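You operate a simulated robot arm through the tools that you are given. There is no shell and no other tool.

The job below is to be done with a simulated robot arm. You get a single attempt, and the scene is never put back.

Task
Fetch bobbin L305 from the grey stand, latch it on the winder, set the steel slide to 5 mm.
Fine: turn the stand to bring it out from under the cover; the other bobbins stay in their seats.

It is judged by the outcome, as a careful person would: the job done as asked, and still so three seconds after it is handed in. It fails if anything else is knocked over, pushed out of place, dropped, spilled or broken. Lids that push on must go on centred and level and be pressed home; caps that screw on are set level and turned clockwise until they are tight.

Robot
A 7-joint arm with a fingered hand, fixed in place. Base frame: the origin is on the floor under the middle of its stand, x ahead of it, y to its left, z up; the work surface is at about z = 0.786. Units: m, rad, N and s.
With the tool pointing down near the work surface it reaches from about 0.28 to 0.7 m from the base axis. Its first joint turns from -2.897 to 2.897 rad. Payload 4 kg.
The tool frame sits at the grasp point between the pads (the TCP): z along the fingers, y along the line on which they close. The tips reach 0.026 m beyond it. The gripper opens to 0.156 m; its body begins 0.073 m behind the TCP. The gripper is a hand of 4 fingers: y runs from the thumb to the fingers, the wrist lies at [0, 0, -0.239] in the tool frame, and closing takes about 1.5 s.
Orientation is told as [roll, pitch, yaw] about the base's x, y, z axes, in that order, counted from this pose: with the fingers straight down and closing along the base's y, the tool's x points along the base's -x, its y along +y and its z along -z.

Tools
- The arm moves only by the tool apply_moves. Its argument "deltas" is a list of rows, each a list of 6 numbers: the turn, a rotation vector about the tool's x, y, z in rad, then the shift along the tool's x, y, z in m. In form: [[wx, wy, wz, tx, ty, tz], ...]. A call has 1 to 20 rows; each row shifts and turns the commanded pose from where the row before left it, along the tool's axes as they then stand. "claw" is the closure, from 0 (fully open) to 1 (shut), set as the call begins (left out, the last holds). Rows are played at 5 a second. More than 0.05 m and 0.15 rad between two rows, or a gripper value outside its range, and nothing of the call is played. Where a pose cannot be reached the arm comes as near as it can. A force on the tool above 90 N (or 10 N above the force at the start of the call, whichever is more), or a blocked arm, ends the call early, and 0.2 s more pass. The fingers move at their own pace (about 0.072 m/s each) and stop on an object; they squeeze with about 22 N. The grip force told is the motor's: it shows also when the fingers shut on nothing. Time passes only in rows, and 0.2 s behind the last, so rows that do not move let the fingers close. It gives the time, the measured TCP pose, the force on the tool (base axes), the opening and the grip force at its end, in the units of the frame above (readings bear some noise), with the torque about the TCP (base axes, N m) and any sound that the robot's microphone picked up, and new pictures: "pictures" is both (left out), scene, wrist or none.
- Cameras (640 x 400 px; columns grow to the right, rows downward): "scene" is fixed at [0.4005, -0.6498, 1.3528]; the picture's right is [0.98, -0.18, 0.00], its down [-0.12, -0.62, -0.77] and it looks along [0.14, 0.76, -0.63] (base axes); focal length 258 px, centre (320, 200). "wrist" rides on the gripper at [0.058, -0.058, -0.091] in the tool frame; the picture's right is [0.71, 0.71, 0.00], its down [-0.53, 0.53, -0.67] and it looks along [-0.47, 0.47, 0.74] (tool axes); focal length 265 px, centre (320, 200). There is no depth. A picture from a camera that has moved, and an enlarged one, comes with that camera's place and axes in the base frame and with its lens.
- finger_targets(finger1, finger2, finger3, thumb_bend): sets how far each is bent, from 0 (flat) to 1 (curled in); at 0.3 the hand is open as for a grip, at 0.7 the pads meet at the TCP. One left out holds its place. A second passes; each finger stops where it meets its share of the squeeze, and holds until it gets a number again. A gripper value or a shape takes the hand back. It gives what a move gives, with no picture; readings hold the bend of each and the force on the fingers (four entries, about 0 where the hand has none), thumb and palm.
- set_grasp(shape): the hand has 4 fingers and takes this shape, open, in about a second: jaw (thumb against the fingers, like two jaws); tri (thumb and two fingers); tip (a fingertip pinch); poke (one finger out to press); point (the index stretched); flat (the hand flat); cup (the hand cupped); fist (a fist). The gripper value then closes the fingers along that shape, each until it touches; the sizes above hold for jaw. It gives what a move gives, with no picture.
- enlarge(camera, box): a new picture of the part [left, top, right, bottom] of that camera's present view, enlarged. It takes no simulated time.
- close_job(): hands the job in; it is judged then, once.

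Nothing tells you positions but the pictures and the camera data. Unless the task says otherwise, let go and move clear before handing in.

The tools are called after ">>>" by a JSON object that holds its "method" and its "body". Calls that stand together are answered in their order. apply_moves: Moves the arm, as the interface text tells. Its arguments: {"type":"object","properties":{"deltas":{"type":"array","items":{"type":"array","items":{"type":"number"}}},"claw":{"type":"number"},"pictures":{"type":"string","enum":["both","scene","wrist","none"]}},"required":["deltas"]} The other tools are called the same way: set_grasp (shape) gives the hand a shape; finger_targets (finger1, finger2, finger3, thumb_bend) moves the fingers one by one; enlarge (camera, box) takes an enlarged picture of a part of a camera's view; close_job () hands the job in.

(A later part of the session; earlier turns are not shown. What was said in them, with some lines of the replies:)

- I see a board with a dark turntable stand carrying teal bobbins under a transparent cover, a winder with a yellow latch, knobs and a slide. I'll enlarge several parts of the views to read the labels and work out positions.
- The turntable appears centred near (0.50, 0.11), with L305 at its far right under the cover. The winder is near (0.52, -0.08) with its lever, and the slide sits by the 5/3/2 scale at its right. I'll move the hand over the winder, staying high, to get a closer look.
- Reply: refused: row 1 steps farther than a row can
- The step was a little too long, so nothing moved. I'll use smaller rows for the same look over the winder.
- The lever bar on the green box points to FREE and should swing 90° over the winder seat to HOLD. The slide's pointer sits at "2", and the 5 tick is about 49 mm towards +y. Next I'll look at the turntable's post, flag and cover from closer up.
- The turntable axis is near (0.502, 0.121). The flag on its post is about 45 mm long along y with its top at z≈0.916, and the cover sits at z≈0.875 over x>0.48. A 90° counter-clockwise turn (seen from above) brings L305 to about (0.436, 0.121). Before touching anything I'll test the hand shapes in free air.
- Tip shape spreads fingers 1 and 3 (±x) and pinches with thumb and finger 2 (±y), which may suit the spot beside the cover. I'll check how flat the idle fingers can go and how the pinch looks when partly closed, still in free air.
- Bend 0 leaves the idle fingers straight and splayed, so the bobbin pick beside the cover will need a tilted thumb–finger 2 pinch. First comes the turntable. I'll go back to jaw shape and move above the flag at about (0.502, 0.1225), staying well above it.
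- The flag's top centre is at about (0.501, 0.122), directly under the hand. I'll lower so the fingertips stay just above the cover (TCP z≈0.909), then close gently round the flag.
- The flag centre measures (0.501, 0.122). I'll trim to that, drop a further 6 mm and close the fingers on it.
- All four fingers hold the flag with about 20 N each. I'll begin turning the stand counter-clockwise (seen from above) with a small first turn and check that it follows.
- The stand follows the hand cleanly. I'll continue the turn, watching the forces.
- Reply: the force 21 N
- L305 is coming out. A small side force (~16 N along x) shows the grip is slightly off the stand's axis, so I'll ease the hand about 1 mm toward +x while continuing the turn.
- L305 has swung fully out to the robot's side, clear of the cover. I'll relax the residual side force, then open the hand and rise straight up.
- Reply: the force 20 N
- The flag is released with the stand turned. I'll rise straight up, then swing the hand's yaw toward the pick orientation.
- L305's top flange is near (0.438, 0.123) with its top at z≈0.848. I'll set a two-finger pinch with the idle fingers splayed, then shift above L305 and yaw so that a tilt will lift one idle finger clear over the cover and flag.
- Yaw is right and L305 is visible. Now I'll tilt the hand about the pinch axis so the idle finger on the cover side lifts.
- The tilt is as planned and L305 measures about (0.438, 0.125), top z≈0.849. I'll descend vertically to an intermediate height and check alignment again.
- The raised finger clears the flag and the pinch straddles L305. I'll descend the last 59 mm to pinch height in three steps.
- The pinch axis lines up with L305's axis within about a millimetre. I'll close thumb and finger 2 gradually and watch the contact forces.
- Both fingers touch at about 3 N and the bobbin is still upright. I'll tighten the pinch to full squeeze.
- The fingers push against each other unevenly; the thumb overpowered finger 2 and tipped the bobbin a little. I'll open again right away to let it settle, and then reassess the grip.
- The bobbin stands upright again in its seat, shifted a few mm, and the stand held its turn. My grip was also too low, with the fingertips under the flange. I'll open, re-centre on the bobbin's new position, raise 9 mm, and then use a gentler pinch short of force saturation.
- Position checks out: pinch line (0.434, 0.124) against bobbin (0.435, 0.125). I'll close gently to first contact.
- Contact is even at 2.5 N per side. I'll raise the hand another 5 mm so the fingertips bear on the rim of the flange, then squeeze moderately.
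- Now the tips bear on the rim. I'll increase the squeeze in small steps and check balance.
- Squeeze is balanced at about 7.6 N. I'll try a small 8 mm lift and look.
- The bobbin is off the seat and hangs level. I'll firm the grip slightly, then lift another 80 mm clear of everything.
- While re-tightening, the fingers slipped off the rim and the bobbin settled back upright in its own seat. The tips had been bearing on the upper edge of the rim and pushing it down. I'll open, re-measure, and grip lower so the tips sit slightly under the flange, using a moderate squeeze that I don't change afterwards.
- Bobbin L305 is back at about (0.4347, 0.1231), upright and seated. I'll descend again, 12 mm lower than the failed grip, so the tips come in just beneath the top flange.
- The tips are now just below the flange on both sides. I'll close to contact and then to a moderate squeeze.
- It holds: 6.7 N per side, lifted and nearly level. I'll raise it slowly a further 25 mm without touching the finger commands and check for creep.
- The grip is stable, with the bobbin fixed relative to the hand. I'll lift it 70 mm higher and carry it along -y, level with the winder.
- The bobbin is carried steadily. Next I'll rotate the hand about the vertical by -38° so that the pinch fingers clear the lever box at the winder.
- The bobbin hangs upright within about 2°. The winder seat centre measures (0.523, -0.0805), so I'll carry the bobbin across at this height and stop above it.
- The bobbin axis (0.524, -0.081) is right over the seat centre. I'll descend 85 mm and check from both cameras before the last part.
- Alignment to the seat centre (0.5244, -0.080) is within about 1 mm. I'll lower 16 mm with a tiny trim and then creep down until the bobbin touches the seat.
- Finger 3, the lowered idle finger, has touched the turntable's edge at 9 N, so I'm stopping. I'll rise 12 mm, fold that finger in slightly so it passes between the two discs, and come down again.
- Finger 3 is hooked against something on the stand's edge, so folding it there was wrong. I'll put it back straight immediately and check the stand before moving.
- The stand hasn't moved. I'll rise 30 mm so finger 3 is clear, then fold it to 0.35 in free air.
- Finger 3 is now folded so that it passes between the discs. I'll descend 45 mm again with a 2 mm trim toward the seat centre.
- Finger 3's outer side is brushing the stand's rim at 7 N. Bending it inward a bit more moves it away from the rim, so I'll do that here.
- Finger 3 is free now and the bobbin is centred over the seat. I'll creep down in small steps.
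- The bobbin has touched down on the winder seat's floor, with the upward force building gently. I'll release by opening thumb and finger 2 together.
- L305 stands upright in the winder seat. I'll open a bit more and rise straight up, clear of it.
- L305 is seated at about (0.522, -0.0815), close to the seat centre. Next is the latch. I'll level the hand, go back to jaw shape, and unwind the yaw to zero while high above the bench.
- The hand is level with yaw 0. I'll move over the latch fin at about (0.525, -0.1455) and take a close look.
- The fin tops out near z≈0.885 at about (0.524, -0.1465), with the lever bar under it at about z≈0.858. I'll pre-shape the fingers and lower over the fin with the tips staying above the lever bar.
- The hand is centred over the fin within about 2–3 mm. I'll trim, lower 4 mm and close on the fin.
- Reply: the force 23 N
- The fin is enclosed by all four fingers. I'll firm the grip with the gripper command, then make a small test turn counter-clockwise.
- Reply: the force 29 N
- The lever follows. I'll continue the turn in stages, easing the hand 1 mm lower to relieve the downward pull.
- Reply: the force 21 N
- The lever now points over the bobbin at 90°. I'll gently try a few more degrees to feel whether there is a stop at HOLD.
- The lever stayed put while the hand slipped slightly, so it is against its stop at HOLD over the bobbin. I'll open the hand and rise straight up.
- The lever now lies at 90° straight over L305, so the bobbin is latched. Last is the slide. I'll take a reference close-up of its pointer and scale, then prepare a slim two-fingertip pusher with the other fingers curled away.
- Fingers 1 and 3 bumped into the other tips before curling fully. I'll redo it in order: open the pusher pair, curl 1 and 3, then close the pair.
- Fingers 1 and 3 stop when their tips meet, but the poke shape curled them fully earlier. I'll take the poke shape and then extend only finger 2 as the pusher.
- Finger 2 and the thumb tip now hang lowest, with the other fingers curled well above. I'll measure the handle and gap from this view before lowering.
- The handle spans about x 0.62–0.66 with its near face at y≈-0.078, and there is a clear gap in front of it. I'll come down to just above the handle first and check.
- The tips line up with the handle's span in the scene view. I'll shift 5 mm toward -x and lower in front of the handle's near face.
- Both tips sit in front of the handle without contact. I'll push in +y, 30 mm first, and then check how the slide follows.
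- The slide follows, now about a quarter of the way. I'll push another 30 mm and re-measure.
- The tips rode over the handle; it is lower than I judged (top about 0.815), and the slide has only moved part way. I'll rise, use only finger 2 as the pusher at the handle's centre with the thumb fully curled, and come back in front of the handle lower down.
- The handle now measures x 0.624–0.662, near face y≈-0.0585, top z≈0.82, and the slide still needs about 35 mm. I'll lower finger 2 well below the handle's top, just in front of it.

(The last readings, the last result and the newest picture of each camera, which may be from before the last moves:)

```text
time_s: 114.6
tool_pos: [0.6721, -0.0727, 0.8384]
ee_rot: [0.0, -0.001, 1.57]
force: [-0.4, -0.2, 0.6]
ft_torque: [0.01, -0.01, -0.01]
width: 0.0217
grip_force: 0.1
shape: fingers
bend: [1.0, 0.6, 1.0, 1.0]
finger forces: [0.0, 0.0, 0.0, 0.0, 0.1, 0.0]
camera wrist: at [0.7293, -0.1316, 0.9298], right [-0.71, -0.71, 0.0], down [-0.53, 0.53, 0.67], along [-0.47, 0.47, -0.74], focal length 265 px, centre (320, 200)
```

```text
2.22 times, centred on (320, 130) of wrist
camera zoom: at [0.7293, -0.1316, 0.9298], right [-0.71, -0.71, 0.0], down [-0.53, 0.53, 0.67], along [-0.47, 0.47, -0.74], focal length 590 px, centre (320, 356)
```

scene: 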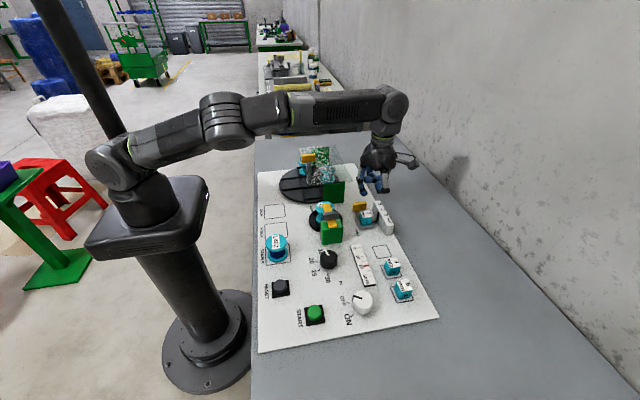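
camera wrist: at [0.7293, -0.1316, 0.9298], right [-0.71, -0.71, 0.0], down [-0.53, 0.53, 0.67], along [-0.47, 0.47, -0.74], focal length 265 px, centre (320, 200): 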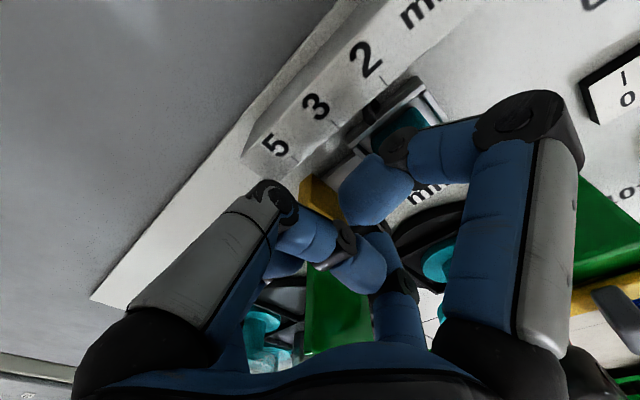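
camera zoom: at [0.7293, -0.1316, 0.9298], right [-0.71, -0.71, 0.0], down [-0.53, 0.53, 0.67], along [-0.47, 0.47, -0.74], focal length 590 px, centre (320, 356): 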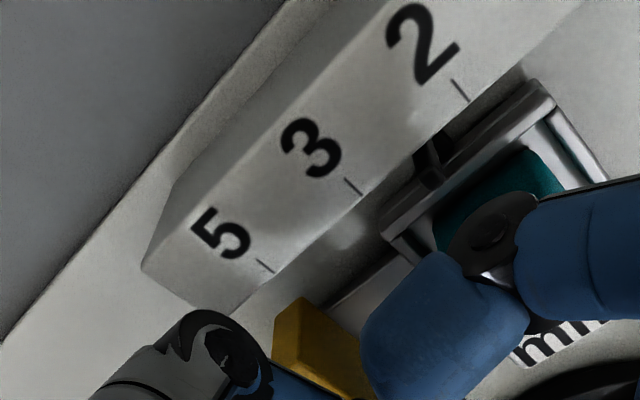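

Finger 2 is in front of the handle with no contact yet. I'll push 20 mm and check.

>>> {"method": "apply_moves", "body": {"deltas": [[0, 0, 0, -0.004, 0, 0], [0, 0, 0, -0.004, 0, 0], [0, 0, 0, -0.004, 0, 0], [0, 0, 0, -0.004, 0, 0], [0, 0, 0, -0.004, 0, 0], [0, 0, 0, 0, 0, 0]], "pictures": "none"}}

>>> {"method": "enlarge", "body": {"camera": "scene", "box": [350, 190, 400, 240]}}

>>> {"method": "enlarge", "body": {"camera": "wrist", "box": [220, 20, 420, 200]}}

```text
time_s: 116.0
tool_pos: [0.6706, -0.0542, 0.8376]
ee_rot: [0.0, -0.001, 1.57]
force: [0.1, -0.2, 0.3]
ft_torque: [-0.05, -0.02, -0.01]
width: 0.0218
grip_force: 0.5
shape: fingers
bend: [1.0, 0.6, 1.0, 1.0]
finger forces: [0.0, 0.2, 0.0, 0.0, 0.0, 0.0]
```

```text
8.00 times, centred on (375, 215) of scene
camera zoom: at [0.4005, -0.6498, 1.3528], right [0.98, -0.18, 0.0], down [-0.12, -0.62, -0.77], along [0.14, 0.76, -0.63], focal length 2065 px, centre (-120, 80)
```

zoom: 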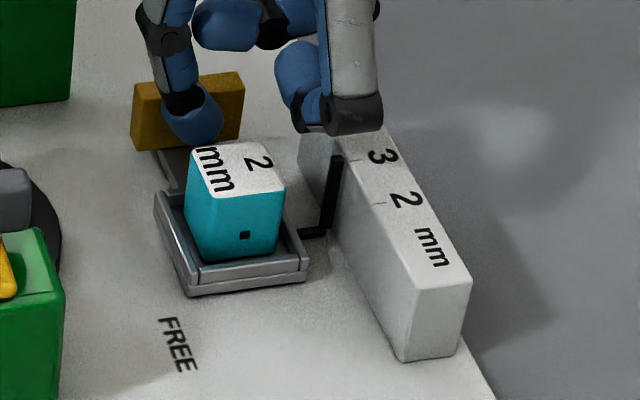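

```text
2.22 times, centred on (320, 110) of wrist
camera zoom: at [0.7287, -0.1118, 0.9298], right [-0.71, -0.71, 0.0], down [-0.53, 0.53, 0.67], along [-0.47, 0.47, -0.74], focal length 590 px, centre (320, 400)
```

zoom: 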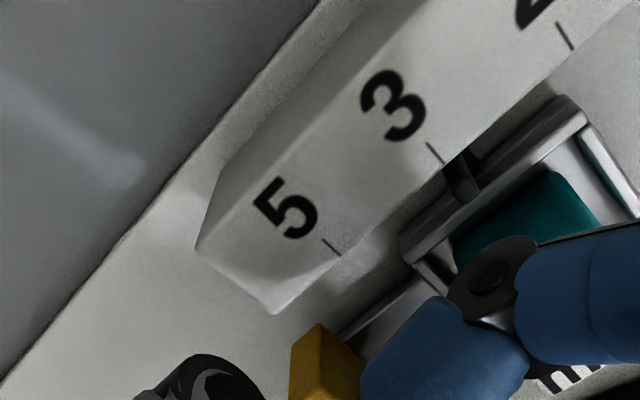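

It's moving cleanly with the finger, now about halfway. I'll push 20 mm more.

>>> {"method": "apply_moves", "body": {"deltas": [[0, 0, 0, -0.004, 0, 0], [0, 0, 0, -0.004, 0, 0], [0, 0, 0, -0.004, 0, 0], [0, 0, 0, -0.004, 0, 0], [0, 0, 0, -0.004, 0, 0], [0, 0, 0, 0, 0, 0]], "pictures": "none"}}

>>> {"method": "enlarge", "body": {"camera": "scene", "box": [350, 190, 400, 240]}}

>>> {"method": "enlarge", "body": {"camera": "wrist", "box": [220, 20, 420, 200]}}

```text
time_s: 117.4
tool_pos: [0.6705, -0.0346, 0.8392]
ee_rot: [0.0, -0.003, 1.569]
force: [0.3, -0.3, 0.2]
ft_torque: [0.01, -0.01, -0.01]
width: 0.0219
grip_force: 0.4
shape: fingers
bend: [1.0, 0.6, 1.0, 1.0]
finger forces: [0.0, 0.3, 0.0, 0.0, 0.1, 0.0]
```

```text
8.00 times, centred on (375, 215) of scene
camera zoom: at [0.4005, -0.6498, 1.3528], right [0.98, -0.18, 0.0], down [-0.12, -0.62, -0.77], along [0.14, 0.76, -0.63], focal length 2065 px, centre (-120, 80)
```

zoom: 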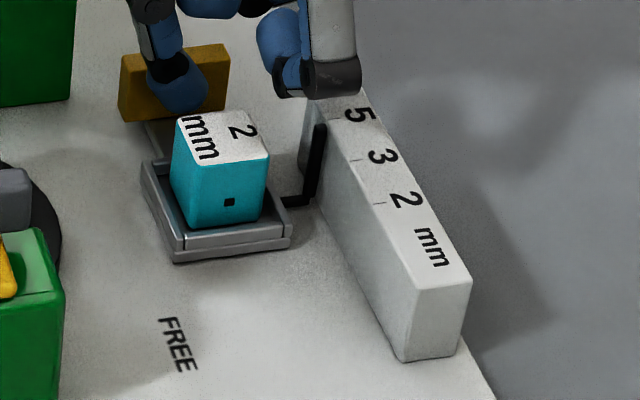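

```text
2.22 times, centred on (320, 110) of wrist
camera zoom: at [0.7279, -0.0923, 0.931], right [-0.71, -0.71, 0.0], down [-0.53, 0.53, 0.67], along [-0.47, 0.47, -0.74], focal length 590 px, centre (320, 400)
```

zoom: 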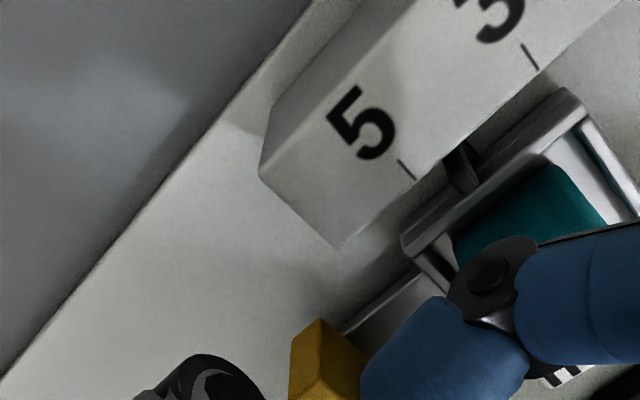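

The pointer is nearly at the 5 mark, about 6 mm to go. I'll push in fine steps.

>>> {"method": "apply_moves", "body": {"deltas": [[0, 0, 0, -0.002, 0, 0], [0, 0, 0, -0.002, 0, 0], [0, 0, 0, 0, 0, 0]], "pictures": "none"}}

>>> {"method": "enlarge", "body": {"camera": "scene", "box": [365, 190, 395, 220]}}

>>> {"method": "enlarge", "body": {"camera": "wrist", "box": [280, 20, 400, 120]}}

```text
time_s: 118.2
tool_pos: [0.6714, -0.0297, 0.839]
ee_rot: [-0.001, -0.003, 1.568]
force: [0.2, 0.4, -0.8]
ft_torque: [0.0, 0.01, -0.01]
width: 0.0218
grip_force: 0.1
shape: fingers
bend: [1.0, 0.6, 1.0, 1.0]
finger forces: [0.0, 0.0, 0.0, 0.0, 0.1, 0.0]
```

```text
13.33 times, centred on (380, 205) of scene
camera zoom: at [0.4005, -0.6498, 1.3528], right [0.98, -0.18, 0.0], down [-0.12, -0.62, -0.77], along [0.14, 0.76, -0.63], focal length 3441 px, centre (-480, 133)
```

zoom: 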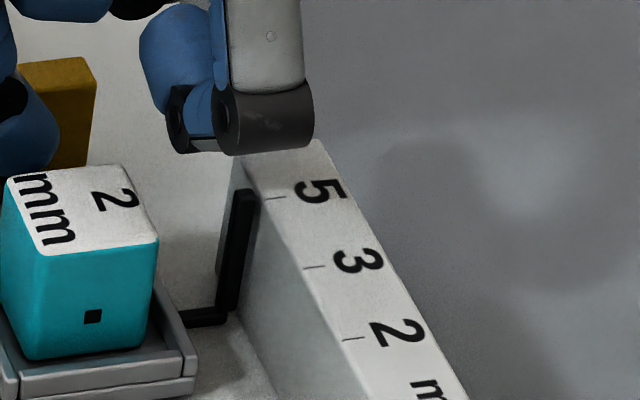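

```text
4.00 times, centred on (340, 70) of wrist
camera zoom: at [0.7277, -0.0878, 0.9305], right [-0.71, -0.71, 0.0], down [-0.53, 0.53, 0.67], along [-0.47, 0.47, -0.74], focal length 1062 px, centre (240, 720)
```

zoom: 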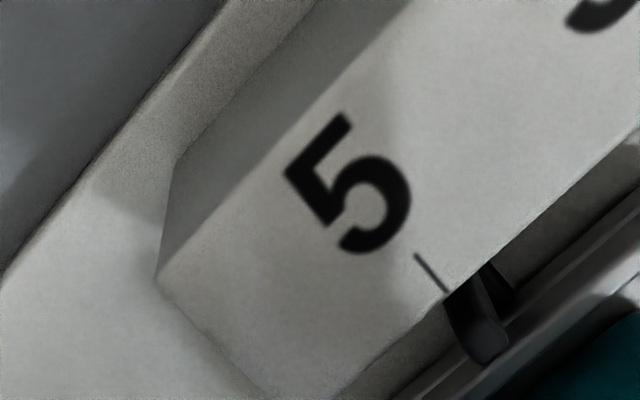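

The pointer lines up with the "5" tick to within about half a millimetre in both views. I'll back the finger off 3 mm so it doesn't drag the handle, rise straight up, and inspect.

>>> {"method": "apply_moves", "body": {"deltas": [[0, 0, 0, 0.0015, 0, 0], [0, 0, 0, 0.0015, 0, 0], [0, 0, 0, 0, 0, -0.01], [0, 0, 0, 0, 0, -0.03], [0, 0, 0, 0, 0, -0.04], [0, 0, 0, 0, 0, -0.04], [0, 0, 0, 0, 0, 0]]}}

>>> {"method": "enlarge", "body": {"camera": "scene", "box": [365, 185, 395, 215]}}

>>> {"method": "enlarge", "body": {"camera": "wrist", "box": [240, 0, 400, 120]}}

```text
time_s: 119.8
tool_pos: [0.6694, -0.0365, 0.9596]
ee_rot: [-0.001, -0.004, 1.569]
force: [-1.6, 0.0, 0.6]
ft_torque: [-0.02, 0.03, 0.0]
width: 0.0217
grip_force: 0.1
shape: fingers
bend: [1.0, 0.6, 1.0, 1.0]
finger forces: [0.0, 0.0, 0.0, 0.1, 0.0, 0.0]
camera wrist: at [0.7266, -0.0944, 1.0511], right [-0.71, -0.71, 0.0], down [-0.53, 0.53, 0.67], along [-0.47, 0.47, -0.74], focal length 265 px, centre (320, 200)
```

scene: 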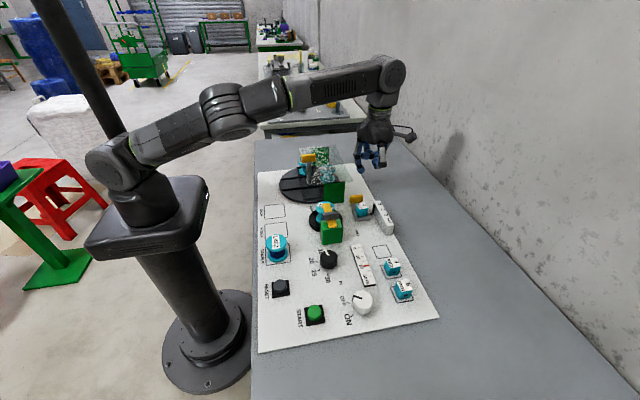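
wrist: 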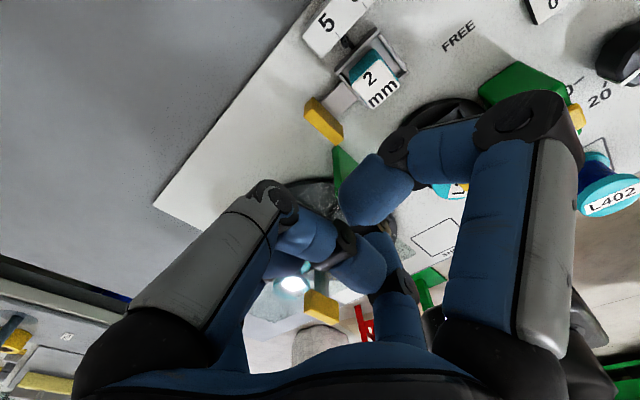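

```text
13.33 times, centred on (380, 200) of scene
camera zoom: at [0.4005, -0.6498, 1.3528], right [0.98, -0.18, 0.0], down [-0.12, -0.62, -0.77], along [0.14, 0.76, -0.63], focal length 3441 px, centre (-480, 200)
```

zoom: 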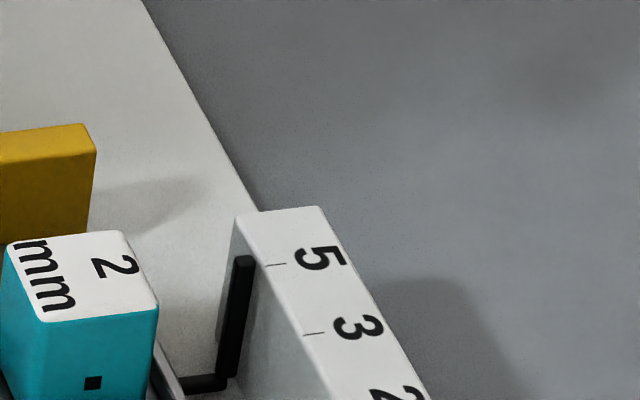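

```text
3.33 times, centred on (320, 60) of wrist
camera zoom: at [0.7266, -0.0944, 1.0511], right [-0.71, -0.71, 0.0], down [-0.53, 0.53, 0.67], along [-0.47, 0.47, -0.74], focal length 885 px, centre (320, 667)
```

zoom: 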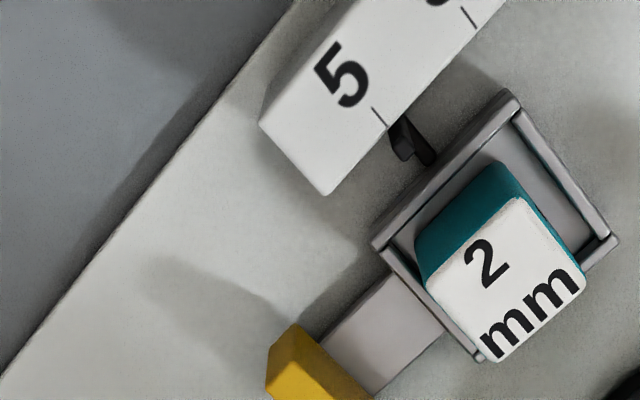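

>>> {"method": "enlarge", "body": {"camera": "wrist", "box": [320, 10, 370, 50]}}

>>> {"method": "enlarge", "body": {"camera": "scene", "box": [374, 196, 388, 210]}}

>>> {"method": "enlarge", "body": {"camera": "scene", "box": [260, 140, 360, 250]}}

```text
10.00 times, centred on (345, 30) of wrist
camera zoom: at [0.7266, -0.0944, 1.0511], right [-0.71, -0.71, 0.0], down [-0.53, 0.53, 0.67], along [-0.47, 0.47, -0.74], focal length 2654 px, centre (70, 1900)
```

zoom: 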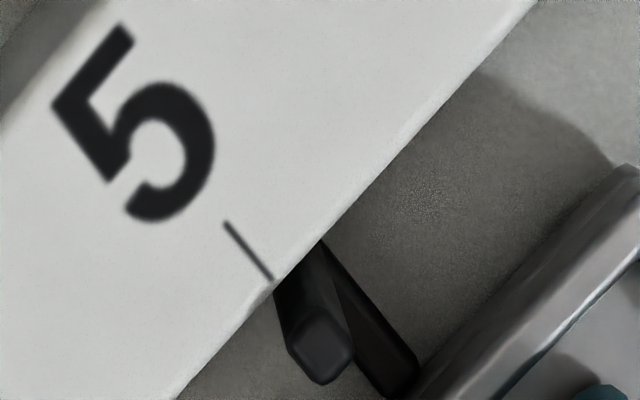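

```text
16.00 times, centred on (381, 203) of scene
camera zoom: at [0.4005, -0.6498, 1.3528], right [0.98, -0.18, 0.0], down [-0.12, -0.62, -0.77], along [0.14, 0.76, -0.63], focal length 4130 px, centre (-656, 152)
```

zoom: 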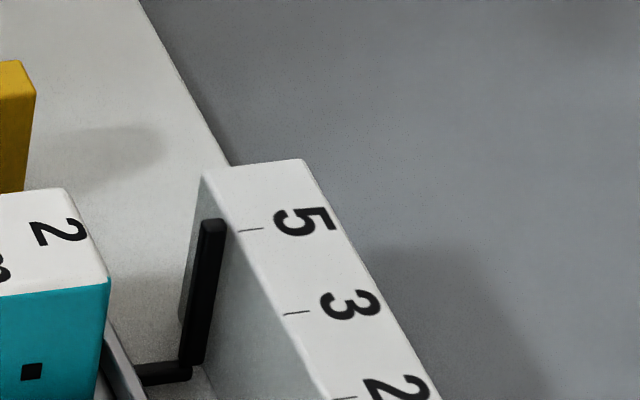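

```text
3.64 times, centred on (310, 195) of scene
camera zoom: at [0.4005, -0.6498, 1.3528], right [0.98, -0.18, 0.0], down [-0.12, -0.62, -0.77], along [0.14, 0.76, -0.63], focal length 938 px, centre (356, 218)
```

zoom: 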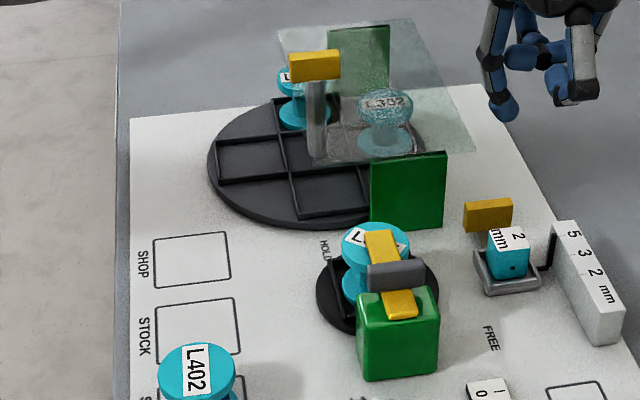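

The pointer is on the 5 tick within a fraction of a millimetre. I'll move the hand clear and up, and inspect the winder and stand once more before handing in.

>>> {"method": "apply_moves", "body": {"deltas": [[0, 0, 0, 0, 0, -0.04], [0, 0, 0, 0, 0.03, -0.035], [0, 0, 0, 0.01, 0.04, -0.02], [0, 0, 0, 0.02, 0.04, 0], [0, 0, 0, 0, 0, 0]]}}

>>> {"method": "set_grasp", "body": {"shape": "jaw"}}

>>> {"method": "enlarge", "body": {"camera": "scene", "box": [270, 140, 350, 210]}}

>>> {"method": "enlarge", "body": {"camera": "scene", "box": [300, 190, 400, 260]}}

>>> {"method": "enlarge", "body": {"camera": "wrist", "box": [180, 0, 460, 220]}}

```text
time_s: 121.0
tool_pos: [0.5601, -0.0675, 1.055]
ee_rot: [0.0, -0.001, 1.568]
force: [0.1, 0.2, -0.2]
ft_torque: [-0.01, 0.02, 0.0]
width: 0.022
grip_force: 0.0
shape: fingers
bend: [1.0, 0.6, 1.0, 1.0]
finger forces: [0.0, 0.0, 0.0, 0.1, 0.0, 0.0]
camera wrist: at [0.6181, -0.1248, 1.1466], right [-0.71, -0.71, 0.0], down [-0.53, 0.53, 0.67], along [-0.47, 0.47, -0.74], focal length 265 px, centre (320, 200)
```

scene: 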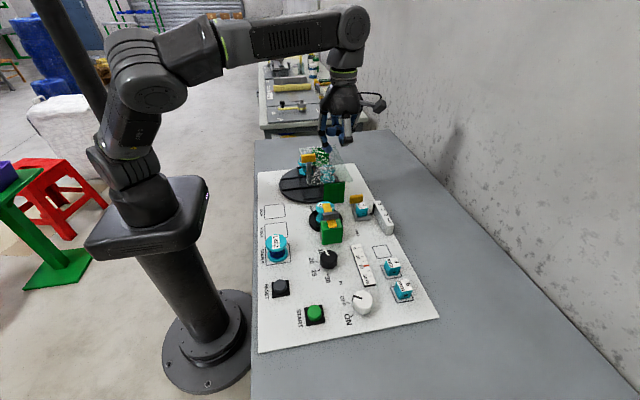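
wrist: 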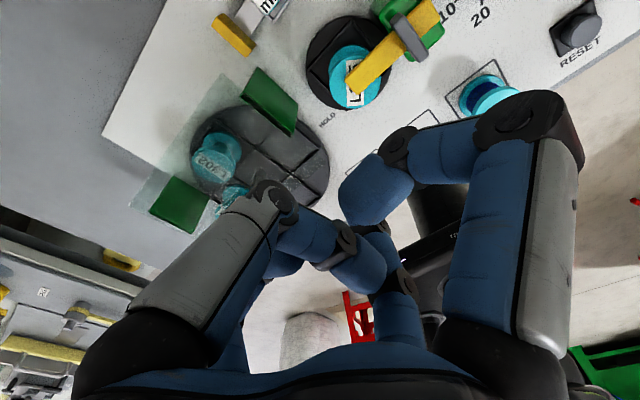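

```text
time_s: 121.9
tool_pos: [0.5615, -0.0661, 1.0555]
ee_rot: [-0.001, -0.001, 1.569]
force: [-0.4, 0.5, 0.1]
ft_torque: [-0.03, 0.0, 0.0]
width: 0.1562
grip_force: 0.1
shape: jaw
bend: [0.3, 0.3, 0.3, 0.3]
finger forces: [0.0, 0.0, 0.0, 0.1, 0.0, 0.1]
```

```text
5.71 times, centred on (310, 175) of scene
camera zoom: at [0.4005, -0.6498, 1.3528], right [0.98, -0.18, 0.0], down [-0.12, -0.62, -0.77], along [0.14, 0.76, -0.63], focal length 1475 px, centre (377, 343)
```

zoom: 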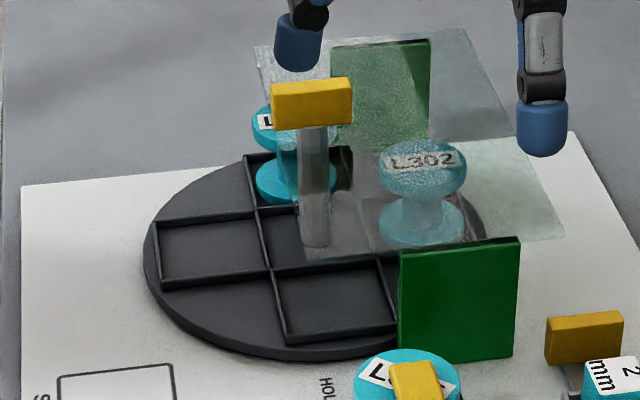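

```text
5.71 times, centred on (350, 225) of scene
camera zoom: at [0.4005, -0.6498, 1.3528], right [0.98, -0.18, 0.0], down [-0.12, -0.62, -0.77], along [0.14, 0.76, -0.63], focal length 1475 px, centre (149, 57)
```

zoom: 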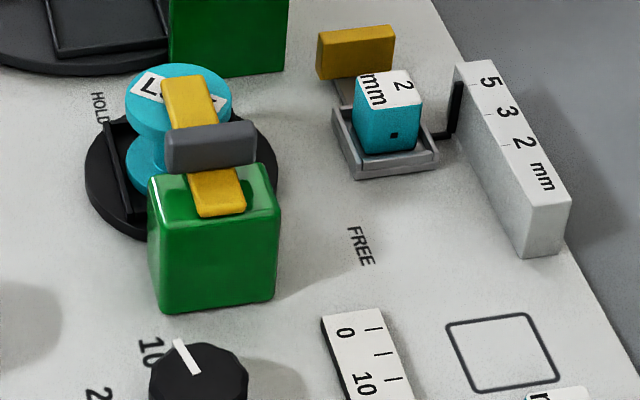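

```text
1.82 times, centred on (320, 110) of wrist
camera zoom: at [0.6185, -0.1248, 1.1464], right [-0.71, -0.71, 0.0], down [-0.53, 0.53, 0.67], along [-0.47, 0.47, -0.74], focal length 483 px, centre (320, 364)
```

zoom: 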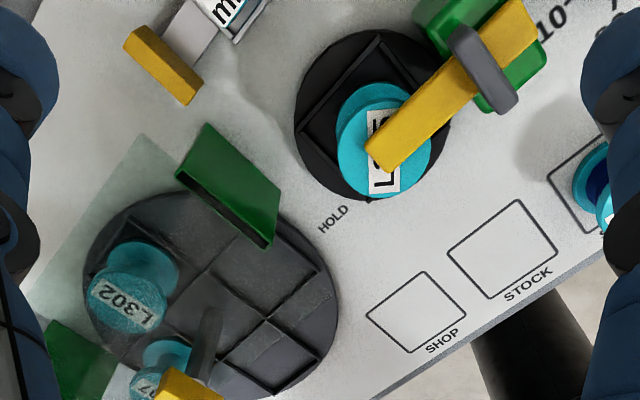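

Everything checks out from the final views:
- **Bobbin:** L305 sits in the winder seat with the lever over it, pointing at HOLD.
- **Slide:** the pointer is on 5.
- **Other bobbins:** L302 and L307 are still in their seats on the stand.
- **Hand:** open and well clear.

I'm handing the job in.

>>> {"method": "close_job", "body": {}}

```text
The job is handed in.
```

I've handed the job in: L305 is latched on the winder and the steel slide is set to 5 mm. I haven't seen the verdict yet.

- **Bobbin:** L305 sits upright in the winder seat. The lever is against its stop at HOLD, lying straight over the bobbin.
- **Slide:** the pointer is within about half a millimetre of the 5 mark. The 2 mm block is still in the slide, since the task didn't ask to swap it.
- **Stand:** I turned it 90° counter-clockwise to bring L305 out and left it turned. L302 and L307 are still in their seats.

Three slips along the way, none of which left anything visibly out of place:
- **L305:** it tipped once while I was gripping it. Later it slipped from the fingers about 8 mm above its own stand seat and settled back upright both times.
- **Stand:** an idle finger pressed against the stand's edge at up to 16 N while I was lowering the bobbin. The stand hadn't moved when I checked.
- **Slide handle:** on the first push the fingers rode over the handle, so I pushed again from lower down.
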